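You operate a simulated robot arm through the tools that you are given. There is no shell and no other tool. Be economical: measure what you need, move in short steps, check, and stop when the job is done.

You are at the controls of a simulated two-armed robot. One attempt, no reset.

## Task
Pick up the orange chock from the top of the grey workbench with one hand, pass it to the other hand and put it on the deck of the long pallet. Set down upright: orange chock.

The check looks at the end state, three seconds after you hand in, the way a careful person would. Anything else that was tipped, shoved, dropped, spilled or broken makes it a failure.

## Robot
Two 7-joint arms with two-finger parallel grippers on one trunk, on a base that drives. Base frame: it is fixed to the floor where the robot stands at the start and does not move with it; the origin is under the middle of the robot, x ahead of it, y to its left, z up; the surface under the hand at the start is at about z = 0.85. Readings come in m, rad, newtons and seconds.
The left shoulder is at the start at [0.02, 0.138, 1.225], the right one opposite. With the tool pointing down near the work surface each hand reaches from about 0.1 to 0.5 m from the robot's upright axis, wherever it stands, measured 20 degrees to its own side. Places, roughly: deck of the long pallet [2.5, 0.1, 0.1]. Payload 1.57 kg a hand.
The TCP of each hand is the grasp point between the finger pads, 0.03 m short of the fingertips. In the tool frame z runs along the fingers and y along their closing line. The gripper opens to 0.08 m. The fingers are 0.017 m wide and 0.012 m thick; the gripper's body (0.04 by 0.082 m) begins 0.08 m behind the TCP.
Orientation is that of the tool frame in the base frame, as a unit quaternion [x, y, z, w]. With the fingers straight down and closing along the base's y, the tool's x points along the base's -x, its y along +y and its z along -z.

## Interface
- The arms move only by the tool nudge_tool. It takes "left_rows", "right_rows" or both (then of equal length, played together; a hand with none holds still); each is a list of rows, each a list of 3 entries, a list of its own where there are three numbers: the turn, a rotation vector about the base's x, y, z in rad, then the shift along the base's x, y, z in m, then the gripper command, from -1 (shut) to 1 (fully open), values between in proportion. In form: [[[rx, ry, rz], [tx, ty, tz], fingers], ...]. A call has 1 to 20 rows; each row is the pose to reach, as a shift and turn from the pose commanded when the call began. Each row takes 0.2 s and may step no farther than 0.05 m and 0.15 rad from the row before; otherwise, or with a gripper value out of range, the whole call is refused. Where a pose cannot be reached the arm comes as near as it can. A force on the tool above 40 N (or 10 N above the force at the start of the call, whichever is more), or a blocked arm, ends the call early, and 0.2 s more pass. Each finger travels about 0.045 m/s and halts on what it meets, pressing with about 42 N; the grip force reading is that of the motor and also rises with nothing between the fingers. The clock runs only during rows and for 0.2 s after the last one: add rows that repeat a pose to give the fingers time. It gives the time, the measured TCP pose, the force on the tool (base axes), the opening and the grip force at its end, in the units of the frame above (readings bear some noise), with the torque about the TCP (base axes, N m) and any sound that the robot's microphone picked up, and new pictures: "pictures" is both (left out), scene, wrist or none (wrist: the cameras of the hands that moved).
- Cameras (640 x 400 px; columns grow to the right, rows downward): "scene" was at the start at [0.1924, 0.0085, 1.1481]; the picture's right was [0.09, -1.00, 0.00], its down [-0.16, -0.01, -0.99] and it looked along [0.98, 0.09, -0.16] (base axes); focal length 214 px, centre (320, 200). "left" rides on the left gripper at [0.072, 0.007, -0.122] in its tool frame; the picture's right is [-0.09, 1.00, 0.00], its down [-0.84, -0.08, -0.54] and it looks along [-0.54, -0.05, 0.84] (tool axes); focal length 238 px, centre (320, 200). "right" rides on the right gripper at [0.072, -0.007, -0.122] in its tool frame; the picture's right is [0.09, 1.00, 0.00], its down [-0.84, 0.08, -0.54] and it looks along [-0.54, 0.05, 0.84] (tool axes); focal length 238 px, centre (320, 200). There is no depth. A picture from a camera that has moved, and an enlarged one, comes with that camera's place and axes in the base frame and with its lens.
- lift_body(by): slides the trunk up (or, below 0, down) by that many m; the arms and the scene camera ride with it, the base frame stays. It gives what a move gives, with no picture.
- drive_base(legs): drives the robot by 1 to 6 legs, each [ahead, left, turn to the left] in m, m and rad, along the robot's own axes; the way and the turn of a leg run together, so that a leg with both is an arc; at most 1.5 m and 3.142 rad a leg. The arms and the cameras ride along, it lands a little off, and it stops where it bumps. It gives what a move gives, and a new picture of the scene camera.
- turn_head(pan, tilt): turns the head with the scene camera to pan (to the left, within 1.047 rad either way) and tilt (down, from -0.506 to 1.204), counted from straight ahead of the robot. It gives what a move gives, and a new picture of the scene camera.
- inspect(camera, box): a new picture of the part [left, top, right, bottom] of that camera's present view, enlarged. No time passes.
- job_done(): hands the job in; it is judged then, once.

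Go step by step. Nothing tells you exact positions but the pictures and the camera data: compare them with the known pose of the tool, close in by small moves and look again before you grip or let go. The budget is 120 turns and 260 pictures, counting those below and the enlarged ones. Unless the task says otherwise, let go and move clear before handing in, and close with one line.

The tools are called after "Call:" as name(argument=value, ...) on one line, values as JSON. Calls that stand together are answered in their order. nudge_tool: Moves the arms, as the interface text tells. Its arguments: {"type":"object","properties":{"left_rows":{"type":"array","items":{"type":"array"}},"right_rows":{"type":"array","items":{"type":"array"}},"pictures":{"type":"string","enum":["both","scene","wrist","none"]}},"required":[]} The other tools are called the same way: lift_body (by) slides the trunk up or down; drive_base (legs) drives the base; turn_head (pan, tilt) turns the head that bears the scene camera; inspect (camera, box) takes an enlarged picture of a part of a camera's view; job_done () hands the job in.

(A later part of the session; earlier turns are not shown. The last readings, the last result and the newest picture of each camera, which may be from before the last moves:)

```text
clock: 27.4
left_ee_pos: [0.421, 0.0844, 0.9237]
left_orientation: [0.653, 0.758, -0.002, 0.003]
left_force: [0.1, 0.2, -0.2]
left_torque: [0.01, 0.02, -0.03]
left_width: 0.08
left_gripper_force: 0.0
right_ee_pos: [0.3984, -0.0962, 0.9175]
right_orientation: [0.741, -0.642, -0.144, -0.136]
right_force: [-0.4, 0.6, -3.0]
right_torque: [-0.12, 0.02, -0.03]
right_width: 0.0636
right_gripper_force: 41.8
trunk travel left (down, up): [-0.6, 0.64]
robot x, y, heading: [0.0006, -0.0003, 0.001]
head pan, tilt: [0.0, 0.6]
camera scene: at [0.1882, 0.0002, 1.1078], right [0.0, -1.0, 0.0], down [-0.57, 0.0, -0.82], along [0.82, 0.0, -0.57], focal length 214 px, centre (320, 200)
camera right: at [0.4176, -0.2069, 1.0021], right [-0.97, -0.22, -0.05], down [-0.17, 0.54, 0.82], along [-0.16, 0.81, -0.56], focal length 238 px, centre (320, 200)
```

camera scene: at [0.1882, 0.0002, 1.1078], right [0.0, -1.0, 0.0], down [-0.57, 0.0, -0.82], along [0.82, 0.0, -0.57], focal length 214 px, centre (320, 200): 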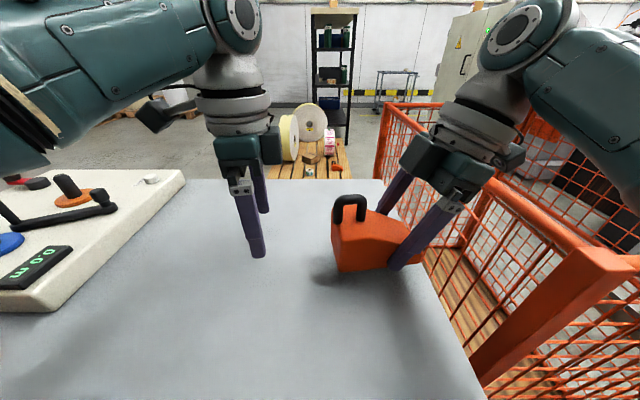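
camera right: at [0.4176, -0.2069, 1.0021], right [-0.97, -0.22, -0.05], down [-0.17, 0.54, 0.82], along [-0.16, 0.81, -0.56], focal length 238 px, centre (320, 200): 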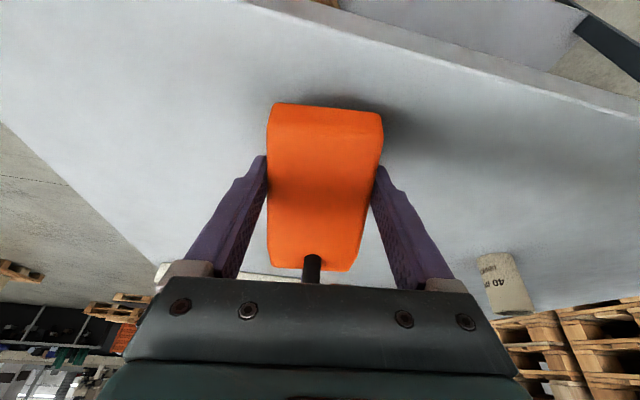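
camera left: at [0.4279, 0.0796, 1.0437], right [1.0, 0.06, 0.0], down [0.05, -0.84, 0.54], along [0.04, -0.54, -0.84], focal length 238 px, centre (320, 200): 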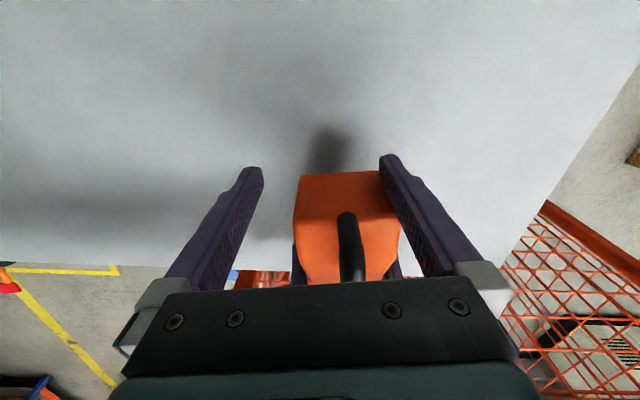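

The right hand now moves freely at x≈0.40. I'll centre it (y≈-0.046) and line the left hand up along the chock's axis.

Call:
nudge_tool(right_rows=[[[0, 0, 0], [0, 0.015, 0], -1], [[0, 0, 0], [0, 0.035, 0], -1], [[0, 0, 0], [0, 0.05, 0], -1], [[0, 0, 0], [0, 0.05, 0], -1]], left_rows=[[[0, 0, 0], [-0.02, 0.005, 0], 1], [[0, 0, 0], [-0.04, 0.005, 0], 1], [[0, 0, 0], [-0.04, 0.005, 0], 1], [[0, 0, 0], [-0.04, 0.0, 0], 1]])

```text
clock: 28.4
left_ee_pos: [0.381, 0.085, 0.923]
left_orientation: [0.653, 0.758, -0.001, 0.002]
left_force: [0.7, 0.3, 0.2]
left_torque: [0.0, -0.01, 0.02]
left_width: 0.0799
left_gripper_force: 0.0
right_ee_pos: [0.3993, -0.0446, 0.9165]
right_orientation: [0.741, -0.641, -0.144, -0.137]
right_force: [-0.9, -0.7, -3.0]
right_torque: [-0.13, 0.0, 0.0]
right_width: 0.0636
right_gripper_force: 41.9
trunk travel left (down, up): [-0.6, 0.64]
robot x, y, heading: [-0.0011, -0.0013, 0.0]
head pan, tilt: [0.0, 0.6]
camera scene: at [0.1881, 0.0001, 1.1078], right [0.0, -1.0, 0.0], down [-0.57, 0.0, -0.82], along [0.82, 0.0, -0.57], focal length 214 px, centre (320, 200)
camera right: at [0.4177, -0.1566, 1.0021], right [-0.97, -0.22, -0.05], down [-0.17, 0.54, 0.82], along [-0.15, 0.81, -0.56], focal length 238 px, centre (320, 200)
camera left: at [0.3775, 0.1569, 1.0427], right [1.0, 0.06, 0.0], down [0.04, -0.84, 0.55], along [0.03, -0.55, -0.84], focal length 238 px, centre (320, 200)
```

scene: 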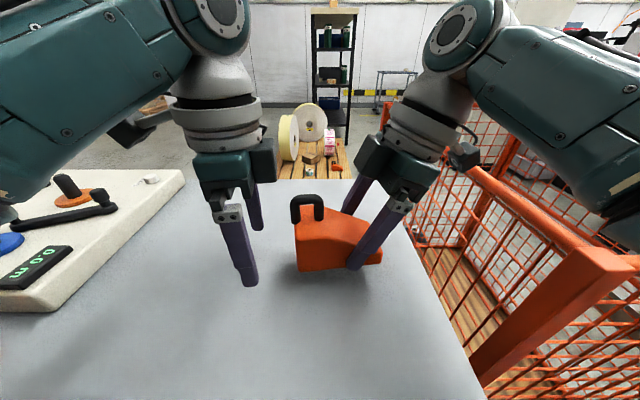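
right: 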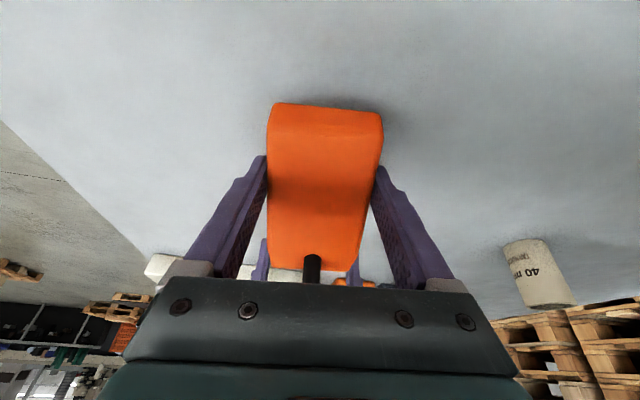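
left: 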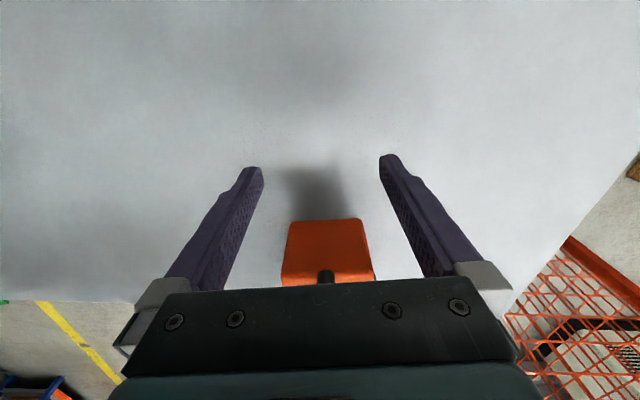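

Well aligned. I'll slide the left hand in over the tall end.

Call:
nudge_tool(left_rows=[[[0, 0, 0], [0.004, -0.018, 0], 1], [[0, 0, 0], [0.0065, -0.036, 0], 1], [[0, 0, 0], [0.009, -0.054, 0], 1], [[0, 0, 0], [0.0125, -0.074, 0], 1], [[0, 0, 0], [0.0125, -0.074, 0], 1]])

```text
clock: 29.6
left_ee_pos: [0.3929, 0.0113, 0.9219]
left_orientation: [0.653, 0.758, -0.001, 0.002]
left_force: [-0.5, -0.4, -0.2]
left_torque: [0.0, 0.01, -0.03]
left_width: 0.0799
left_gripper_force: 0.0
right_ee_pos: [0.3981, -0.0433, 0.9163]
right_orientation: [0.741, -0.641, -0.144, -0.137]
right_force: [0.1, 0.8, -3.6]
right_torque: [-0.1, -0.03, -0.01]
right_width: 0.0633
right_gripper_force: 42.0
trunk travel left (down, up): [-0.6, 0.64]
robot x, y, heading: [0.0011, -0.0022, 0.002]
head pan, tilt: [0.0, 0.6]
camera scene: at [0.1881, 0.0002, 1.1078], right [0.0, -1.0, 0.0], down [-0.57, 0.0, -0.82], along [0.82, 0.0, -0.57], focal length 214 px, centre (320, 200)
camera left: at [0.3905, 0.0836, 1.0425], right [1.0, 0.06, 0.0], down [0.04, -0.84, 0.55], along [0.03, -0.55, -0.84], focal length 238 px, centre (320, 200)
```

scene: 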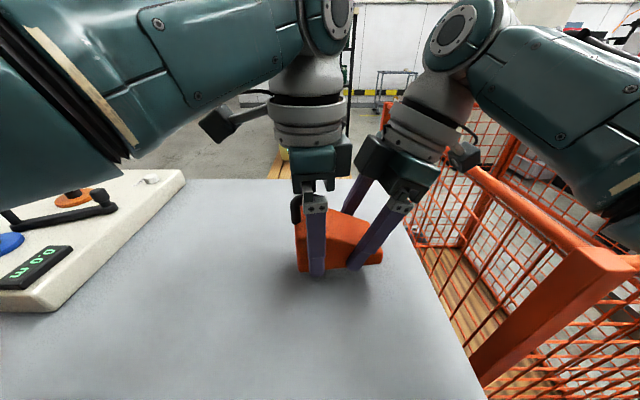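
left: 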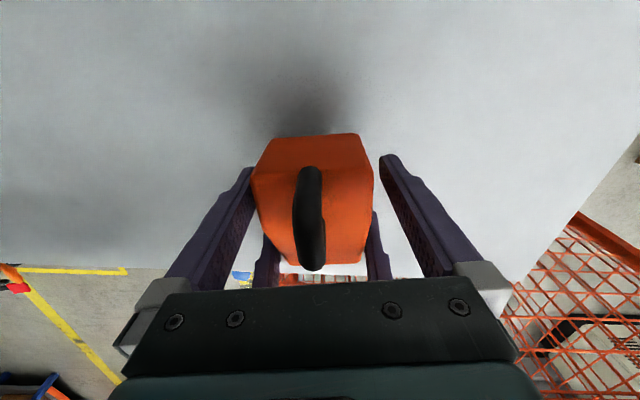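

The left fingers straddle the tall end. I'll shift 3 mm to centre and close the left grip.

Call:
nudge_tool(left_rows=[[[0, 0, 0], [-0.003, -0.002, 0], 1], [[0, 0, 0], [-0.003, -0.002, 0], 0.7], [[0, 0, 0], [-0.003, -0.002, 0], -1], [[0, 0, 0], [-0.003, -0.002, 0], -1], [[0, 0, 0], [-0.003, -0.002, 0], -1]])

```text
clock: 30.8
left_ee_pos: [0.3909, 0.0092, 0.9217]
left_orientation: [0.653, 0.757, -0.001, 0.003]
left_force: [-2.3, -0.3, -0.6]
left_torque: [0.14, -0.89, -0.22]
left_width: 0.064
left_gripper_force: 38.0
right_ee_pos: [0.3984, -0.0436, 0.9169]
right_orientation: [0.741, -0.641, -0.144, -0.136]
right_force: [2.0, 0.0, -2.3]
right_torque: [-0.17, 0.87, 0.1]
right_width: 0.0636
right_gripper_force: 42.3
trunk travel left (down, up): [-0.6, 0.64]
robot x, y, heading: [-0.0003, -0.0002, -0.003]
head pan, tilt: [0.0, 0.6]
camera scene: at [0.1881, 0.0001, 1.1078], right [0.0, -1.0, 0.0], down [-0.57, 0.0, -0.82], along [0.82, 0.0, -0.57], focal length 214 px, centre (320, 200)
camera left: at [0.3876, 0.0816, 1.0424], right [1.0, 0.05, 0.0], down [0.04, -0.84, 0.55], along [0.03, -0.55, -0.84], focal length 238 px, centre (320, 200)
```

scene: 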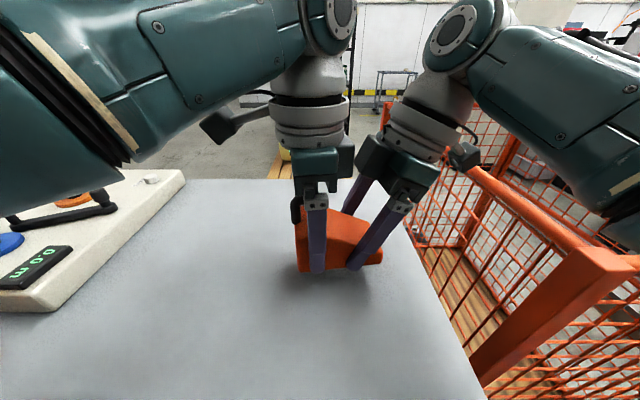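
left: 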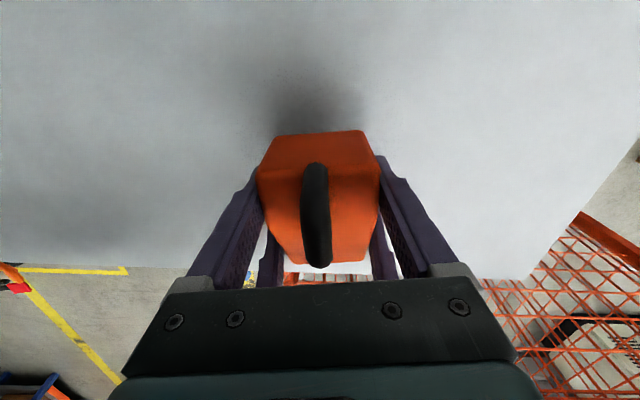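

Both hands hold the chock. Next I open the right and draw it back along its own axis.

Call:
nudge_tool(right_rows=[[[0, 0, 0], [0, 0, 0], 1], [[0, 0, 0], [0, 0, 0], 1], [[0, 0, 0], [0, 0, 0], 1], [[0, 0, 0], [0.001, -0.012, 0.025], 1], [[0, 0, 0], [0.003, -0.028, 0.06], 1], [[0, 0, 0], [0.004, -0.05, 0.09], 1], [[0, 0, 0], [-0.01, -0.09, 0.1], 1], [[0, 0, 0], [-0.03, -0.13, 0.1], 1]])

```text
clock: 32.6
left_ee_pos: [0.3915, 0.0086, 0.922]
left_orientation: [0.653, 0.757, -0.001, 0.003]
left_force: [-0.3, 0.4, -0.4]
left_torque: [0.06, 0.01, 0.03]
left_width: 0.0638
left_gripper_force: 42.2
right_ee_pos: [0.3684, -0.1753, 1.0175]
right_orientation: [0.741, -0.641, -0.145, -0.137]
right_force: [1.1, 0.3, 0.3]
right_torque: [-0.01, 0.03, -0.01]
right_width: 0.0798
right_gripper_force: 0.1
trunk travel left (down, up): [-0.6, 0.64]
robot x, y, heading: [0.0029, -0.0007, 0.0]
head pan, tilt: [0.0, 0.6]
camera scene: at [0.188, -0.0001, 1.1077], right [0.0, -1.0, 0.0], down [-0.57, 0.0, -0.82], along [0.82, 0.0, -0.57], focal length 214 px, centre (320, 200)
camera right: at [0.3869, -0.2866, 1.1023], right [-0.97, -0.22, -0.05], down [-0.17, 0.54, 0.82], along [-0.16, 0.81, -0.56], focal length 238 px, centre (320, 200)
```

scene: 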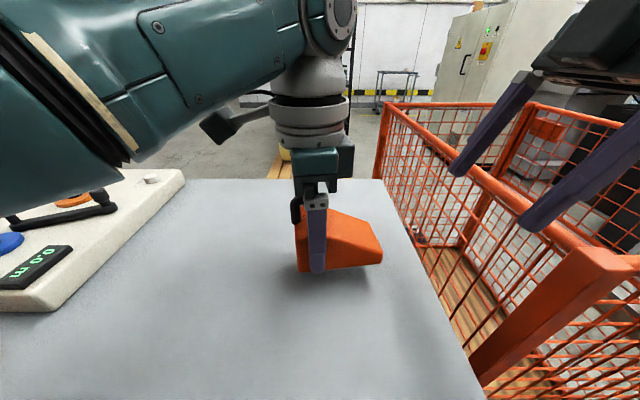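
right: 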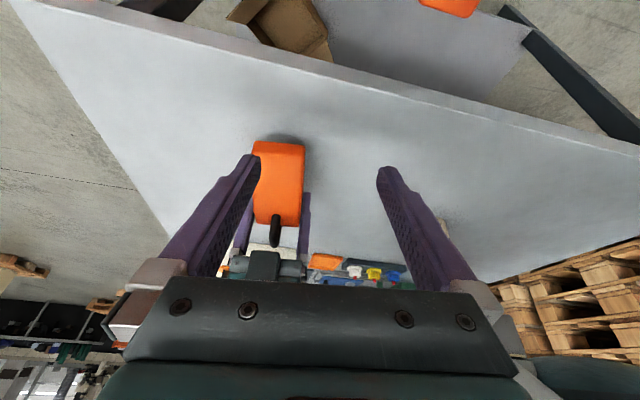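

The handover is done and the left hand holds the chock alone. Next I stow the right hand back to its starting pose and draw the left hand in and up.

Call:
nudge_tool(right_rows=[[[-0.037, 0.031, -0.129], [-0.01, -0.01, 0.02], 1], [[-0.074, 0.063, -0.257], [-0.02, -0.01, 0.04], 1], [[-0.111, 0.094, -0.386], [-0.03, -0.01, 0.05], 1], [[-0.147, 0.126, -0.515], [-0.04, 0, 0.06], 1], [[-0.184, 0.157, -0.643], [-0.05, 0.01, 0.07], 1], [[-0.221, 0.188, -0.772], [-0.06, 0.02, 0.08], 1], [[-0.258, 0.22, -0.901], [-0.07, 0.03, 0.085], 1], [[-0.295, 0.251, -1.03], [-0.08, 0.04, 0.085], 1], [[-0.332, 0.282, -1.158], [-0.085, 0.045, 0.085], 1], [[-0.368, 0.314, -1.287], [-0.09, 0.05, 0.085], 1], [[-0.405, 0.345, -1.416], [-0.095, 0.055, 0.085], 1], [[-0.442, 0.377, -1.544], [-0.1, 0.06, 0.085], 1], [[-0.479, 0.408, -1.673], [-0.105, 0.06, 0.085], 1]], left_rows=[[[0, 0, 0], [0, 0, 0.02], -1], [[0, 0, 0], [0, 0, 0.04], -1], [[0, 0, 0], [0, 0.01, 0.06], -1], [[0, 0, 0], [-0.01, 0.02, 0.08], -1], [[0, 0, 0], [-0.02, 0.03, 0.1], -1], [[0, 0, 0], [-0.03, 0.04, 0.11], -1], [[0, 0, 0], [-0.04, 0.05, 0.12], -1], [[0, 0, 0], [-0.05, 0.06, 0.13], -1], [[0, 0, 0], [-0.06, 0.07, 0.13], -1], [[0, 0, 0], [-0.07, 0.08, 0.13], -1], [[0, 0, 0], [-0.08, 0.09, 0.13], -1], [[0, 0, 0], [-0.09, 0.1, 0.13], -1], [[0, 0, 0], [-0.09, 0.1, 0.13], -1]])

```text
clock: 35.4
left_ee_pos: [0.3018, 0.1086, 1.0537]
left_orientation: [0.654, 0.757, -0.001, 0.003]
left_force: [0.2, -0.1, -3.3]
left_torque: [0.05, 0.0, -0.01]
left_width: 0.0637
left_gripper_force: 42.0
right_ee_pos: [0.262, -0.1145, 1.0986]
right_orientation: [-0.001, 0.996, -0.015, -0.085]
right_force: [0.3, -0.1, 0.1]
right_torque: [0.0, -0.03, 0.04]
right_width: 0.0803
right_gripper_force: 0.0
trunk travel left (down, up): [-0.6, 0.64]
robot x, y, heading: [-0.0008, -0.0027, -0.001]
head pan, tilt: [0.0, 0.6]
camera scene: at [0.1882, 0.0001, 1.1078], right [0.0, -1.0, 0.0], down [-0.57, 0.0, -0.82], along [0.82, 0.0, -0.57], focal length 214 px, centre (320, 200)
camera right: at [0.2093, -0.1177, 1.2313], right [-0.09, 1.0, -0.01], down [0.92, 0.09, 0.39], along [0.39, 0.02, -0.92], focal length 238 px, centre (320, 200)
camera left: at [0.298, 0.1813, 1.1724], right [1.0, 0.06, 0.0], down [0.04, -0.84, 0.55], along [0.03, -0.55, -0.84], focal length 238 px, centre (320, 200)
```

scene: 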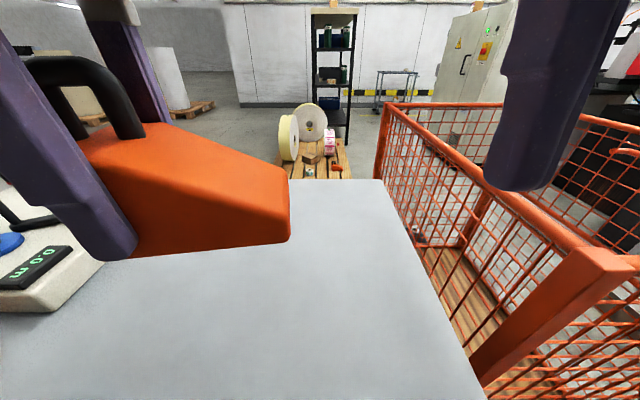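
right: 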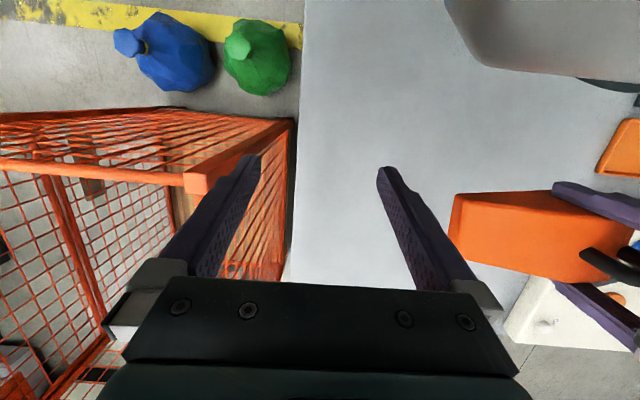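
left: 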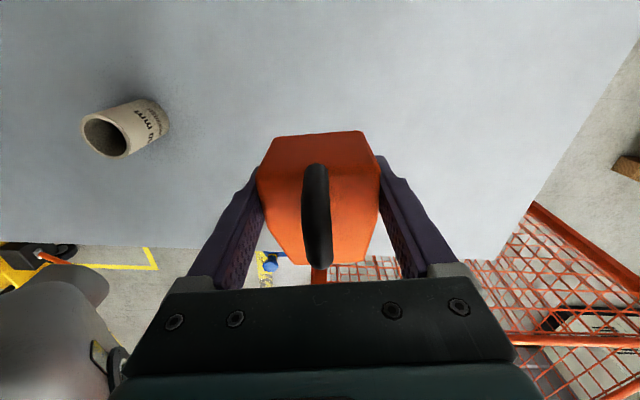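

Now I survey the route: left, right and down.

Call:
turn_head(pan=1.04, tilt=0.5)

Call:
turn_head(pan=-1.04, tilt=0.5)

```text
clock: 36.7
left_ee_pos: [0.3028, 0.1081, 1.0521]
left_orientation: [0.654, 0.757, -0.001, 0.004]
left_force: [-0.5, 0.6, -3.1]
left_torque: [0.07, 0.04, 0.0]
left_width: 0.0639
left_gripper_force: 41.6
right_ee_pos: [0.2608, -0.1149, 1.0982]
right_orientation: [0.0, 0.996, -0.015, -0.086]
right_force: [0.1, -0.6, -0.1]
right_torque: [0.0, 0.05, 0.01]
right_width: 0.0802
right_gripper_force: 0.2
trunk travel left (down, up): [-0.6, 0.64]
robot x, y, heading: [0.0027, 0.0003, 0.002]
head pan, tilt: [1.04, 0.499]
camera scene: at [0.1459, 0.0785, 1.1169], right [0.86, -0.51, 0.0], down [-0.24, -0.41, -0.88], along [0.44, 0.76, -0.48], focal length 214 px, centre (320, 200)
```

scene: 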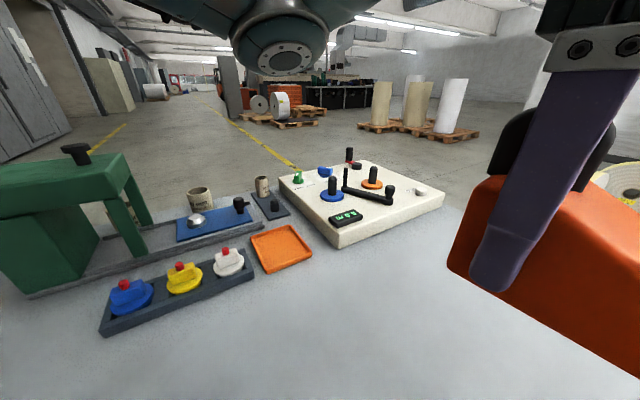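

```text
clock: 38.7
left_ee_pos: [0.3003, 0.1089, 1.0519]
left_orientation: [0.653, 0.757, -0.001, 0.002]
left_force: [-0.6, 1.3, -3.5]
left_torque: [0.04, 0.03, -0.01]
left_width: 0.0636
left_gripper_force: 42.7
right_ee_pos: [0.2618, -0.1153, 1.098]
right_orientation: [0.0, 0.996, -0.016, -0.086]
right_force: [0.3, 0.1, 0.0]
right_torque: [-0.01, 0.0, -0.03]
right_width: 0.0801
right_gripper_force: 0.0
trunk travel left (down, up): [-0.6, 0.64]
robot x, y, heading: [-0.001, 0.0028, -0.002]
head pan, tilt: [-1.04, 0.499]
camera scene: at [0.1459, -0.0784, 1.1169], right [-0.86, -0.51, 0.0], down [-0.24, 0.41, -0.88], along [0.44, -0.76, -0.48], focal length 214 px, centre (320, 200)
```

scene: 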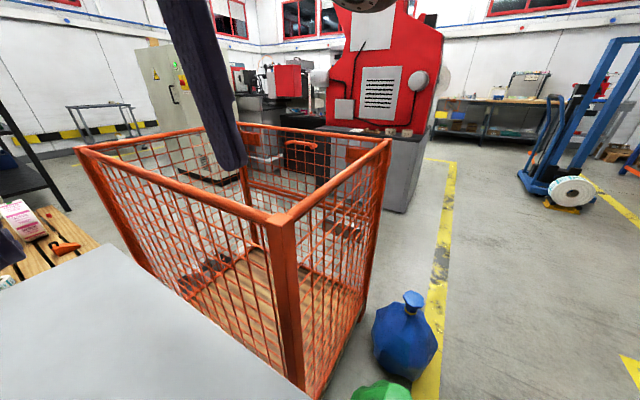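

The bench wraps wide to the left and a cage stands to the right, with sacks on the floor. I'll look straight down to see the near edge and my base.

Call:
turn_head(pan=-0.6, tilt=1.2)

Call:
turn_head(pan=1.04, tilt=1.2)

Call:
turn_head(pan=-1.04, tilt=1.2)

```text
clock: 39.7
left_ee_pos: [0.3005, 0.1079, 1.0529]
left_orientation: [0.653, 0.758, -0.001, 0.003]
left_force: [0.0, 0.1, -3.2]
left_torque: [0.07, 0.02, 0.02]
left_width: 0.0636
left_gripper_force: 41.5
right_ee_pos: [0.2613, -0.1149, 1.0985]
right_orientation: [0.001, 0.996, -0.016, -0.086]
right_force: [1.0, -0.1, -1.1]
right_torque: [0.0, 0.01, 0.01]
right_width: 0.0797
right_gripper_force: 0.1
trunk travel left (down, up): [-0.6, 0.64]
robot x, y, heading: [-0.0034, 0.0004, 0.002]
head pan, tilt: [-0.6, 1.201]
camera scene: at [0.146, -0.0316, 1.0632], right [-0.57, -0.82, 0.0], down [-0.77, 0.53, -0.36], along [0.3, -0.21, -0.93], focal length 214 px, centre (320, 200)
```

scene: 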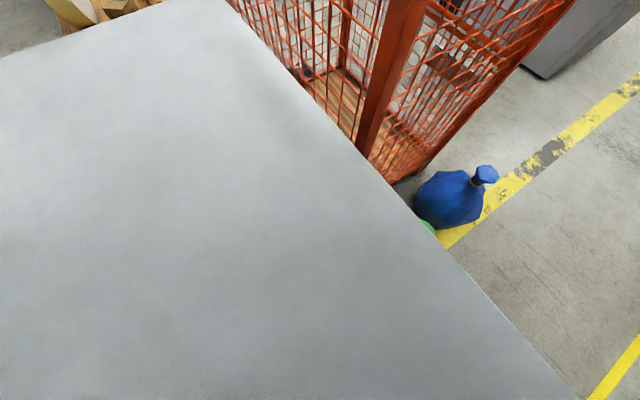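

```text
clock: 41.4
left_ee_pos: [0.3019, 0.1087, 1.0525]
left_orientation: [0.653, 0.758, -0.002, 0.003]
left_force: [0.2, -0.2, -2.7]
left_torque: [0.08, 0.03, 0.0]
left_width: 0.0635
left_gripper_force: 41.7
right_ee_pos: [0.2618, -0.1151, 1.0989]
right_orientation: [0.001, 0.996, -0.016, -0.087]
right_force: [0.0, -0.2, -0.6]
right_torque: [0.0, 0.02, -0.01]
right_width: 0.0802
right_gripper_force: 0.0
trunk travel left (down, up): [-0.6, 0.64]
robot x, y, heading: [0.0005, 0.0027, 0.002]
head pan, tilt: [1.04, 1.201]
camera scene: at [0.1281, 0.0483, 1.0632], right [0.86, -0.51, 0.0], down [-0.47, -0.8, -0.36], along [0.18, 0.31, -0.93], focal length 214 px, centre (320, 200)
```

scene: 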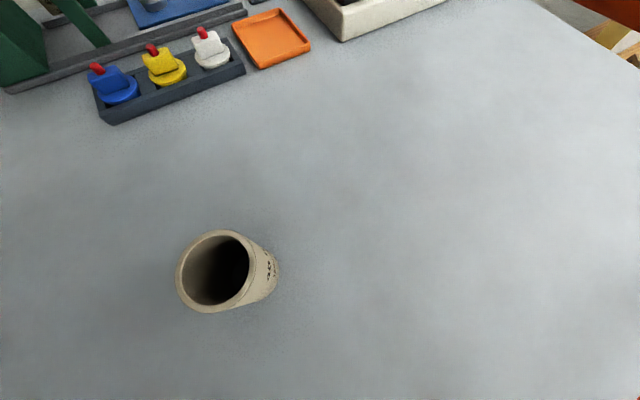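

```text
clock: 43.4
left_ee_pos: [0.3012, 0.1087, 1.0527]
left_orientation: [0.653, 0.758, -0.001, 0.002]
left_force: [-0.6, 0.1, -3.0]
left_torque: [0.1, 0.01, 0.0]
left_width: 0.0635
left_gripper_force: 41.8
right_ee_pos: [0.2616, -0.1145, 1.0984]
right_orientation: [0.0, 0.996, -0.015, -0.087]
right_force: [-0.2, 0.1, -0.9]
right_torque: [0.03, -0.02, 0.02]
right_width: 0.08
right_gripper_force: 0.1
trunk travel left (down, up): [-0.6, 0.64]
robot x, y, heading: [-0.0027, -0.0023, -0.002]
head pan, tilt: [-1.04, 1.201]
camera scene: at [0.1281, -0.0481, 1.0632], right [-0.86, -0.51, 0.0], down [-0.47, 0.8, -0.36], along [0.18, -0.31, -0.93], focal length 214 px, centre (320, 200)
```

scene: 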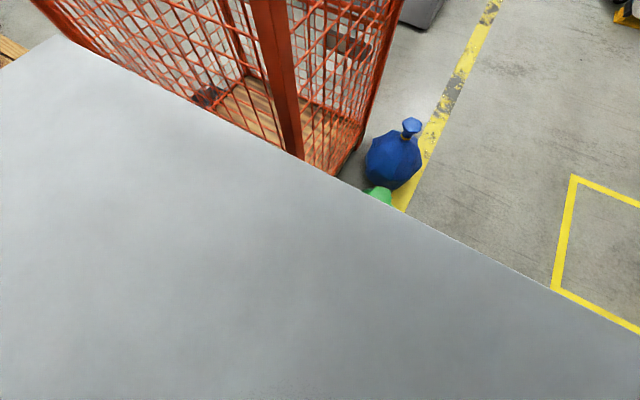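

The bench spans almost to my column and there's a tube standing close by. I'll raise the trunk for clearance, then back straight out a little.

Call:
lift_body(by=0.2)

Call:
drive_base(legs=[[-0.3, 0, 0]])

```text
clock: 45.6
left_ee_pos: [0.3021, 0.1091, 1.252]
left_orientation: [0.653, 0.757, -0.001, 0.002]
left_force: [0.2, -0.5, -3.7]
left_torque: [0.07, 0.03, 0.0]
left_width: 0.0636
left_gripper_force: 41.8
right_ee_pos: [0.2623, -0.1157, 1.2981]
right_orientation: [0.0, 0.996, -0.016, -0.086]
right_force: [1.2, 0.0, -0.1]
right_torque: [0.0, 0.02, 0.0]
right_width: 0.0799
right_gripper_force: 0.0
trunk travel left (down, up): [-0.8, 0.44]
robot x, y, heading: [-0.0013, -0.0021, 0.001]
head pan, tilt: [-1.04, 1.201]
```

```text
clock: 47.6
left_ee_pos: [0.0019, 0.1079, 1.2518]
left_orientation: [0.653, 0.758, -0.001, 0.003]
left_force: [0.4, -0.6, -4.1]
left_torque: [0.06, 0.03, 0.01]
left_width: 0.0637
left_gripper_force: 42.2
right_ee_pos: [-0.0379, -0.1144, 1.2979]
right_orientation: [0.0, 0.996, -0.015, -0.086]
right_force: [-0.1, -0.4, 0.5]
right_torque: [-0.02, -0.01, 0.01]
right_width: 0.0801
right_gripper_force: 0.0
trunk travel left (down, up): [-0.8, 0.44]
robot x, y, heading: [-0.3031, 0.0001, -0.001]
head pan, tilt: [-1.04, 1.201]
camera scene: at [-0.1716, -0.0482, 1.2632], right [-0.86, -0.51, 0.0], down [-0.47, 0.8, -0.36], along [0.18, -0.31, -0.93], focal length 214 px, centre (320, 200)
```

scene: 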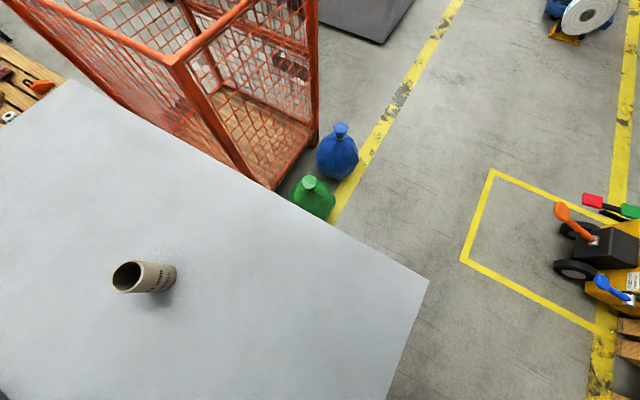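

I backed up fine; the bench's near edge is around x -0.34. I'll look down and to both sides again before backing further.

Call:
turn_head(pan=1.04, tilt=1.2)

Call:
turn_head(pan=1.04, tilt=0.4)

Call:
turn_head(pan=-1.04, tilt=0.4)

```text
clock: 49.6
left_ee_pos: [0.0014, 0.1082, 1.2526]
left_orientation: [0.653, 0.757, -0.001, 0.002]
left_force: [0.1, 0.2, -2.4]
left_torque: [0.05, 0.01, 0.02]
left_width: 0.0638
left_gripper_force: 41.9
right_ee_pos: [-0.0385, -0.1153, 1.2976]
right_orientation: [0.0, 0.996, -0.016, -0.086]
right_force: [0.2, -0.7, 0.3]
right_torque: [-0.01, -0.04, -0.01]
right_width: 0.0802
right_gripper_force: 0.0
trunk travel left (down, up): [-0.8, 0.44]
robot x, y, heading: [-0.3009, -0.0006, 0.0]
head pan, tilt: [1.04, 1.201]
camera scene: at [-0.1717, 0.0483, 1.2632], right [0.86, -0.51, 0.0], down [-0.47, -0.8, -0.36], along [0.18, 0.31, -0.93], focal length 214 px, centre (320, 200)
```

scene: 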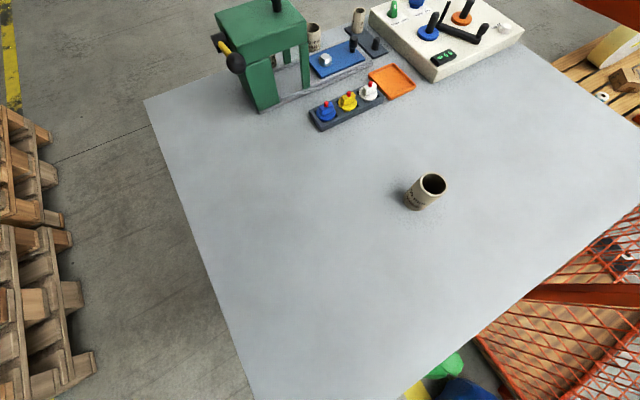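

```text
clock: 50.8
left_ee_pos: [0.003, 0.1083, 1.2538]
left_orientation: [0.653, 0.757, -0.001, 0.002]
left_force: [0.8, 0.7, -3.4]
left_torque: [0.06, 0.01, -0.03]
left_width: 0.0637
left_gripper_force: 41.8
right_ee_pos: [-0.0378, -0.1149, 1.2978]
right_orientation: [-0.001, 0.996, -0.015, -0.086]
right_force: [-0.4, 0.4, 0.7]
right_torque: [0.0, -0.01, 0.01]
right_width: 0.0801
right_gripper_force: 0.1
trunk travel left (down, up): [-0.8, 0.44]
robot x, y, heading: [-0.3014, -0.0013, 0.002]
head pan, tilt: [1.04, 0.4]
camera scene: at [-0.1532, 0.08, 1.3259], right [0.86, -0.51, 0.0], down [-0.2, -0.34, -0.92], along [0.47, 0.79, -0.39], focal length 214 px, centre (320, 200)
```

scene: 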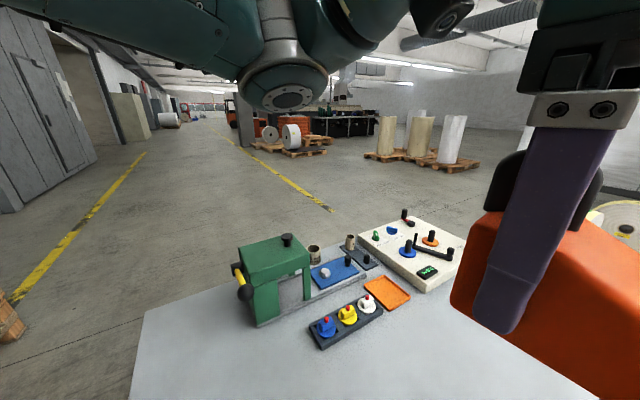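

```text
clock: 52.8
left_ee_pos: [0.0016, 0.1087, 1.252]
left_orientation: [0.653, 0.758, -0.002, 0.003]
left_force: [0.8, 0.4, -2.3]
left_torque: [0.06, -0.03, -0.05]
left_width: 0.0638
left_gripper_force: 41.5
right_ee_pos: [-0.0373, -0.1156, 1.2976]
right_orientation: [0.0, 0.996, -0.015, -0.086]
right_force: [1.5, -0.5, -0.7]
right_torque: [-0.02, -0.01, 0.0]
right_width: 0.0799
right_gripper_force: 0.1
trunk travel left (down, up): [-0.8, 0.44]
robot x, y, heading: [-0.2991, -0.0024, -0.002]
head pan, tilt: [-1.04, 0.4]
camera scene: at [-0.1529, -0.0798, 1.326], right [-0.86, -0.51, 0.0], down [-0.2, 0.34, -0.92], along [0.47, -0.79, -0.39], focal length 214 px, centre (320, 200)
```

scene: 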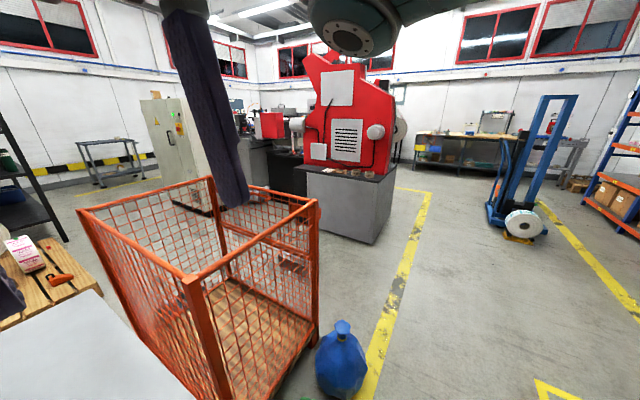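

Nothing of my own body shows below the chest and the robot stood above the bench at the start without contact. So a straight way ahead over the bench, with the hands high, looks simplest. I'll go in short legs, keeping away from the tube.

Call:
turn_head(pan=0.0, tilt=0.75)

Call:
drive_base(legs=[[0.3, -0.04, 0]])

```text
clock: 54.0
left_ee_pos: [0.0018, 0.1089, 1.2525]
left_orientation: [0.653, 0.757, -0.001, 0.003]
left_force: [-0.1, 0.6, -2.7]
left_torque: [0.07, 0.02, 0.01]
left_width: 0.0635
left_gripper_force: 41.7
right_ee_pos: [-0.0384, -0.1151, 1.2987]
right_orientation: [-0.001, 0.996, -0.015, -0.086]
right_force: [-0.6, 0.7, -0.3]
right_torque: [0.05, -0.01, 0.03]
right_width: 0.0802
right_gripper_force: 0.0
trunk travel left (down, up): [-0.8, 0.44]
robot x, y, heading: [-0.2998, 0.0031, -0.0]
head pan, tilt: [0.0, 0.75]
camera scene: at [-0.1171, 0.0001, 1.2949], right [0.0, -1.0, 0.0], down [-0.68, 0.0, -0.73], along [0.73, 0.0, -0.68], focal length 214 px, centre (320, 200)
```

scene: 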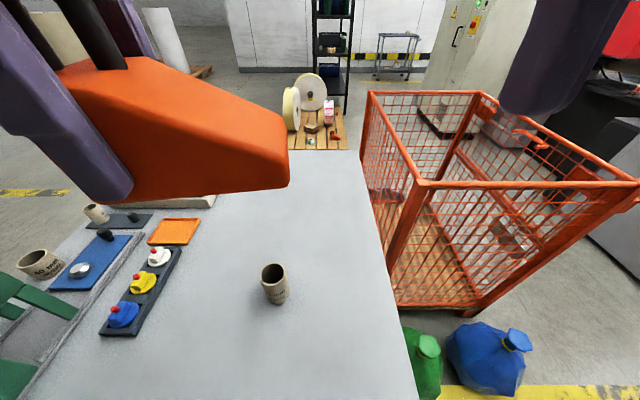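

```text
clock: 56.1
left_ee_pos: [0.3006, 0.0702, 1.2522]
left_orientation: [0.652, 0.758, -0.001, 0.003]
left_force: [0.3, 0.5, -3.4]
left_torque: [0.07, -0.01, 0.03]
left_width: 0.0637
left_gripper_force: 41.7
right_ee_pos: [0.26, -0.1531, 1.298]
right_orientation: [0.0, 0.996, -0.016, -0.086]
right_force: [-0.2, 0.9, -0.3]
right_torque: [-0.03, -0.02, -0.01]
right_width: 0.08
right_gripper_force: 0.0
trunk travel left (down, up): [-0.8, 0.44]
robot x, y, heading: [-0.0016, -0.0411, -0.002]
head pan, tilt: [0.0, 0.75]
camera scene: at [0.181, -0.0388, 1.2949], right [0.0, -1.0, 0.0], down [-0.68, 0.0, -0.73], along [0.73, 0.0, -0.68], focal length 214 px, centre (320, 200)
```

scene: 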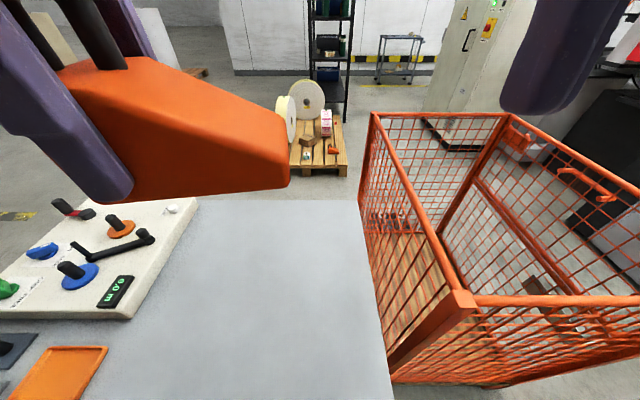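

Back at the start spot without trouble. Small step forward to test.

Call:
drive_base(legs=[[0.12, 0.0, 0]])

```text
clock: 57.3
left_ee_pos: [0.4195, 0.071, 1.2526]
left_orientation: [0.652, 0.758, -0.001, 0.003]
left_force: [-0.6, 0.8, -3.7]
left_torque: [0.1, -0.03, 0.02]
left_width: 0.0636
left_gripper_force: 42.0
right_ee_pos: [0.3802, -0.1537, 1.2982]
right_orientation: [-0.002, 0.996, -0.016, -0.087]
right_force: [-0.4, -0.3, 0.2]
right_torque: [0.01, -0.02, -0.01]
right_width: 0.0801
right_gripper_force: 0.0
trunk travel left (down, up): [-0.8, 0.44]
robot x, y, heading: [0.1163, -0.0392, 0.009]
head pan, tilt: [0.0, 0.75]
camera scene: at [0.301, -0.0384, 1.2949], right [0.0, -1.0, 0.0], down [-0.68, 0.0, -0.73], along [0.73, 0.0, -0.68], focal length 214 px, centre (320, 200)
```

scene: 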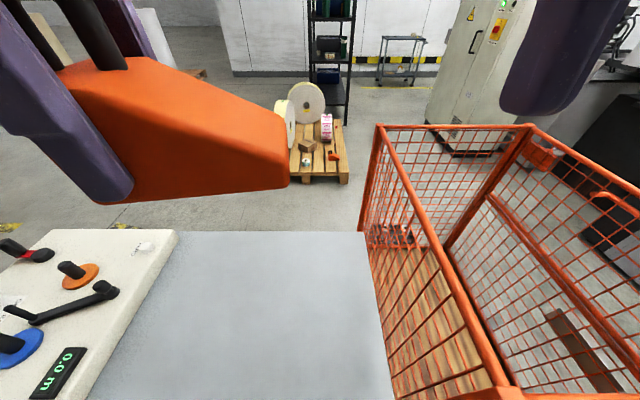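

No bump. I continue ahead over the bench's far edge.

Call:
drive_base(legs=[[0.35, 0.0, 0]])

```text
clock: 59.6
left_ee_pos: [0.7675, 0.0717, 1.2517]
left_orientation: [0.651, 0.759, 0.0, 0.002]
left_force: [0.4, 0.6, -3.1]
left_torque: [0.04, -0.02, 0.04]
left_width: 0.0638
left_gripper_force: 41.9
right_ee_pos: [0.7271, -0.1518, 1.2979]
right_orientation: [-0.001, 0.996, -0.016, -0.088]
right_force: [-0.2, 0.4, -0.4]
right_torque: [0.01, -0.01, -0.02]
right_width: 0.0801
right_gripper_force: 0.0
trunk travel left (down, up): [-0.8, 0.44]
robot x, y, heading: [0.4644, -0.0371, 0.001]
head pan, tilt: [0.0, 0.75]
camera scene: at [0.6482, -0.0371, 1.2949], right [0.0, -1.0, 0.0], down [-0.68, 0.0, -0.73], along [0.73, 0.0, -0.68], focal length 214 px, centre (320, 200)
```

scene: 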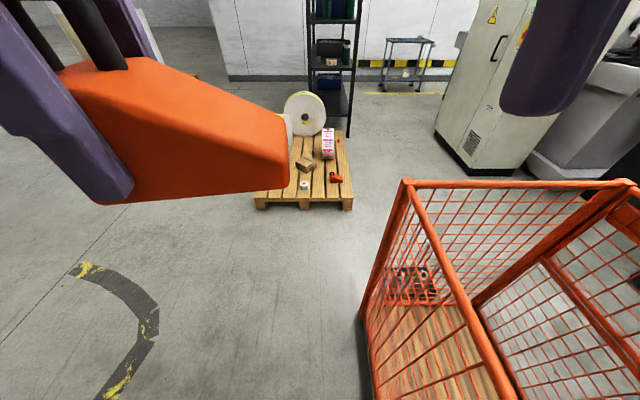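

Clear of the bench ahead. On toward the pallet, drifting left.

Call:
drive_base(legs=[[0.3, 0.05, 0], [0.4, 0.18, 0]])

Call:
turn_head(pan=0.0, tilt=1.1)

```text
clock: 63.9
left_ee_pos: [1.4679, 0.307, 1.2518]
left_orientation: [0.652, 0.759, -0.001, 0.002]
left_force: [0.4, -0.1, -2.6]
left_torque: [0.1, 0.0, 0.0]
left_width: 0.0636
left_gripper_force: 42.3
right_ee_pos: [1.4284, 0.0848, 1.2971]
right_orientation: [-0.001, 0.996, -0.017, -0.088]
right_force: [-0.1, 0.1, -0.2]
right_torque: [-0.02, 0.01, -0.01]
right_width: 0.0798
right_gripper_force: 0.1
trunk travel left (down, up): [-0.8, 0.44]
robot x, y, heading: [1.166, 0.1959, 0.007]
head pan, tilt: [0.0, 0.75]
camera scene: at [1.3491, 0.199, 1.2949], right [0.01, -1.0, 0.0], down [-0.68, 0.0, -0.73], along [0.73, 0.0, -0.68], focal length 214 px, centre (320, 200)
```

scene: 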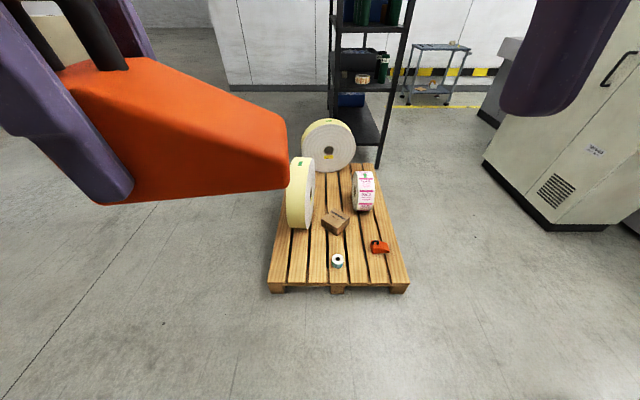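

```text
clock: 64.8
left_ee_pos: [1.4665, 0.308, 1.253]
left_orientation: [0.652, 0.758, 0.0, 0.003]
left_force: [0.1, -0.4, -3.0]
left_torque: [0.08, -0.01, -0.04]
left_width: 0.0636
left_gripper_force: 42.2
right_ee_pos: [1.4271, 0.0837, 1.2973]
right_orientation: [-0.002, 0.996, -0.016, -0.087]
right_force: [0.7, 0.2, -0.3]
right_torque: [0.02, 0.01, -0.01]
right_width: 0.0801
right_gripper_force: 0.0
trunk travel left (down, up): [-0.8, 0.44]
robot x, y, heading: [1.1658, 0.1959, 0.003]
head pan, tilt: [0.0, 1.1]
camera scene: at [1.3294, 0.1989, 1.2692], right [0.01, -1.0, 0.0], down [-0.89, 0.0, -0.45], along [0.45, 0.0, -0.89], focal length 214 px, centre (320, 200)
```

scene: 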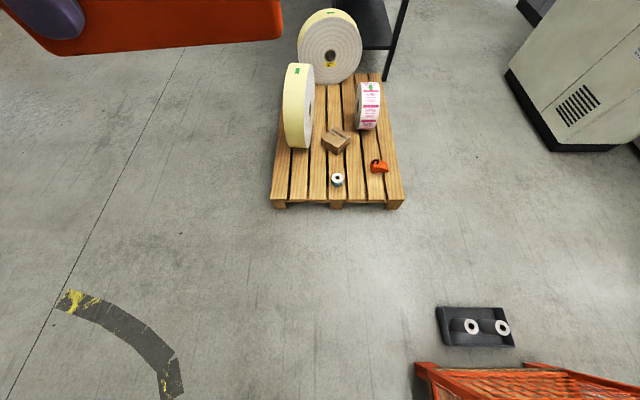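

The pallet's near edge is at x≈1.92, with a free patch near its left corner, around (2.08, 0.33). I drive up closer, lined up to that patch.

Call:
drive_base(legs=[[0.3, 0.05, 0], [0.16, 0.0, 0]])

```text
clock: 67.9
left_ee_pos: [1.9285, 0.36, 1.2529]
left_orientation: [0.651, 0.759, -0.002, 0.002]
left_force: [0.6, -1.2, -3.4]
left_torque: [0.07, -0.01, 0.0]
left_width: 0.0636
left_gripper_force: 41.8
right_ee_pos: [1.8891, 0.135, 1.2972]
right_orientation: [-0.002, 0.996, -0.016, -0.087]
right_force: [-0.2, 0.5, 0.0]
right_torque: [-0.01, 0.0, -0.01]
right_width: 0.08
right_gripper_force: 0.0
trunk travel left (down, up): [-0.8, 0.44]
robot x, y, heading: [1.6267, 0.254, 0.005]
head pan, tilt: [0.0, 1.1]
camera scene: at [1.79, 0.2508, 1.2692], right [0.0, -1.0, 0.0], down [-0.89, 0.0, -0.45], along [0.45, 0.0, -0.89], focal length 214 px, centre (320, 200)
```

scene: 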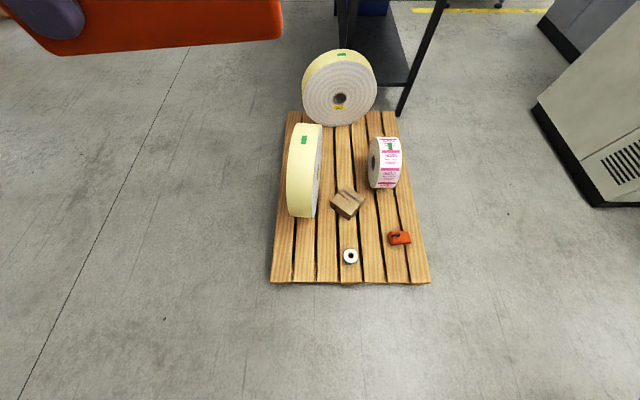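

I extend the left hand over the free patch, then lower the trunk partway.

Call:
nudge_tool(left_rows=[[[0, 0, 0], [0.02, 0, -0.03], -1], [[0, 0, 0], [0.04, 0, -0.06], -1], [[0, 0, 0], [0.06, 0, -0.09], -1], [[0, 0, 0], [0.08, 0, -0.12], -1], [[0, 0, 0], [0.1, 0, -0.13], -1], [[0, 0, 0], [0.1, 0, -0.13], -1]], pictures="none")

Call:
lift_body(by=-0.4)

Call:
turn_head(pan=0.15, tilt=0.9)

```text
clock: 69.3
left_ee_pos: [2.0277, 0.3596, 1.1236]
left_orientation: [0.652, 0.758, 0.0, 0.003]
left_force: [-0.8, -0.1, -3.5]
left_torque: [0.1, 0.03, -0.04]
left_width: 0.0636
left_gripper_force: 41.7
right_ee_pos: [1.8885, 0.1354, 1.2981]
right_orientation: [-0.002, 0.996, -0.017, -0.087]
right_force: [0.0, 0.6, 0.3]
right_torque: [-0.02, 0.02, 0.04]
right_width: 0.0796
right_gripper_force: 0.0
trunk travel left (down, up): [-0.8, 0.44]
robot x, y, heading: [1.6253, 0.2506, 0.003]
head pan, tilt: [0.0, 1.1]
```

```text
clock: 73.1
left_ee_pos: [2.0266, 0.3586, 0.7232]
left_orientation: [0.652, 0.759, -0.001, 0.002]
left_force: [0.0, -1.1, -2.2]
left_torque: [0.07, 0.03, 0.02]
left_width: 0.0637
left_gripper_force: 42.2
right_ee_pos: [1.888, 0.1368, 0.8977]
right_orientation: [-0.001, 0.996, -0.016, -0.086]
right_force: [0.3, -0.1, -0.6]
right_torque: [-0.04, -0.02, 0.0]
right_width: 0.0798
right_gripper_force: 0.0
trunk travel left (down, up): [-0.4, 0.84]
robot x, y, heading: [1.6265, 0.249, 0.003]
head pan, tilt: [0.0, 1.1]
```

```text
clock: 73.8
left_ee_pos: [2.0285, 0.3598, 0.7223]
left_orientation: [0.652, 0.758, -0.002, 0.002]
left_force: [0.5, 0.6, -2.4]
left_torque: [0.07, -0.01, 0.0]
left_width: 0.0635
left_gripper_force: 42.2
right_ee_pos: [1.8875, 0.1369, 0.8977]
right_orientation: [-0.001, 0.996, -0.017, -0.087]
right_force: [0.5, 0.1, 0.3]
right_torque: [0.04, 0.02, 0.0]
right_width: 0.08
right_gripper_force: 0.0
trunk travel left (down, up): [-0.4, 0.84]
robot x, y, heading: [1.6252, 0.2487, 0.002]
head pan, tilt: [0.15, 0.901]
camera scene: at [1.8013, 0.2621, 0.8829], right [0.15, -0.99, 0.0], down [-0.78, -0.12, -0.62], along [0.61, 0.09, -0.78], focal length 214 px, centre (320, 200)
```

scene: 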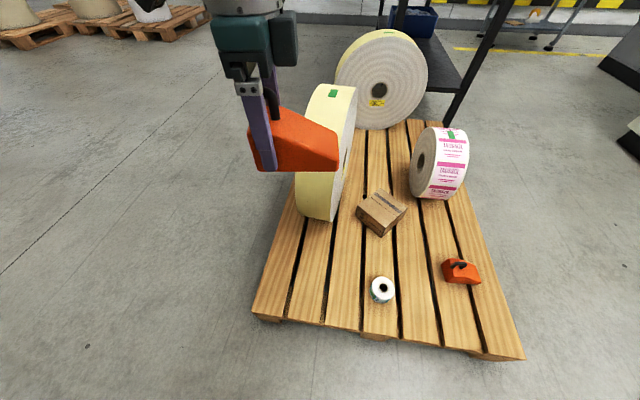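

The spot under the chock (2.03, 0.31) is free, 8 cm inside the near edge and well short of the roll. I lower further.

Call:
lift_body(by=-0.38)

Call:
nudge_tool(left_rows=[[[0, 0, 0], [0, 0, -0.03], -1], [[0, 0, 0], [0, 0, -0.06], -1], [[0, 0, 0], [0, 0, -0.09], -1], [[0, 0, 0], [0, 0, -0.12], -1], [[0, 0, 0], [0, 0, -0.12], -1]])

```text
clock: 77.5
left_ee_pos: [2.0271, 0.3596, 0.3422]
left_orientation: [0.652, 0.758, -0.001, 0.003]
left_force: [-0.1, 0.9, -3.1]
left_torque: [0.1, 0.05, 0.03]
left_width: 0.0635
left_gripper_force: 41.7
right_ee_pos: [1.8881, 0.1365, 0.5172]
right_orientation: [-0.002, 0.996, -0.016, -0.087]
right_force: [-1.4, 0.3, 0.4]
right_torque: [0.01, 0.04, -0.02]
right_width: 0.0798
right_gripper_force: 0.0
trunk travel left (down, up): [-0.02, 1.22]
robot x, y, heading: [1.6298, 0.2507, 0.006]
head pan, tilt: [0.15, 0.901]
```

```text
clock: 78.7
left_ee_pos: [2.0278, 0.3608, 0.2215]
left_orientation: [0.652, 0.758, 0.0, 0.003]
left_force: [-0.9, 0.3, -3.4]
left_torque: [0.06, -0.02, 0.02]
left_width: 0.0636
left_gripper_force: 41.9
right_ee_pos: [1.8873, 0.1366, 0.5176]
right_orientation: [-0.001, 0.996, -0.015, -0.088]
right_force: [-0.4, 0.5, 0.8]
right_torque: [-0.01, 0.0, -0.02]
right_width: 0.0799
right_gripper_force: 0.0
trunk travel left (down, up): [-0.02, 1.22]
robot x, y, heading: [1.6291, 0.2498, -0.001]
head pan, tilt: [0.15, 0.901]
camera scene: at [1.8014, 0.2623, 0.503], right [0.15, -0.99, 0.0], down [-0.77, -0.12, -0.62], along [0.61, 0.1, -0.78], focal length 214 px, centre (320, 200)
camera left: at [2.0243, 0.433, 0.342], right [1.0, 0.06, 0.0], down [0.05, -0.84, 0.55], along [0.03, -0.55, -0.84], focal length 238 px, centre (320, 200)
```

scene: 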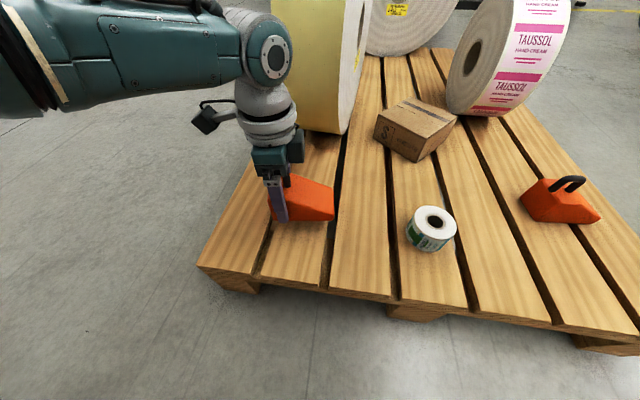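
left: 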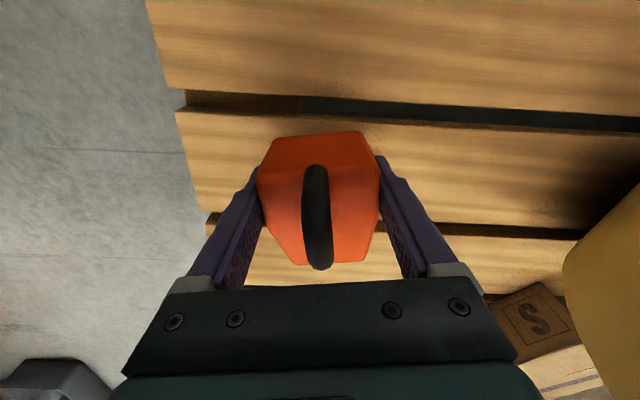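

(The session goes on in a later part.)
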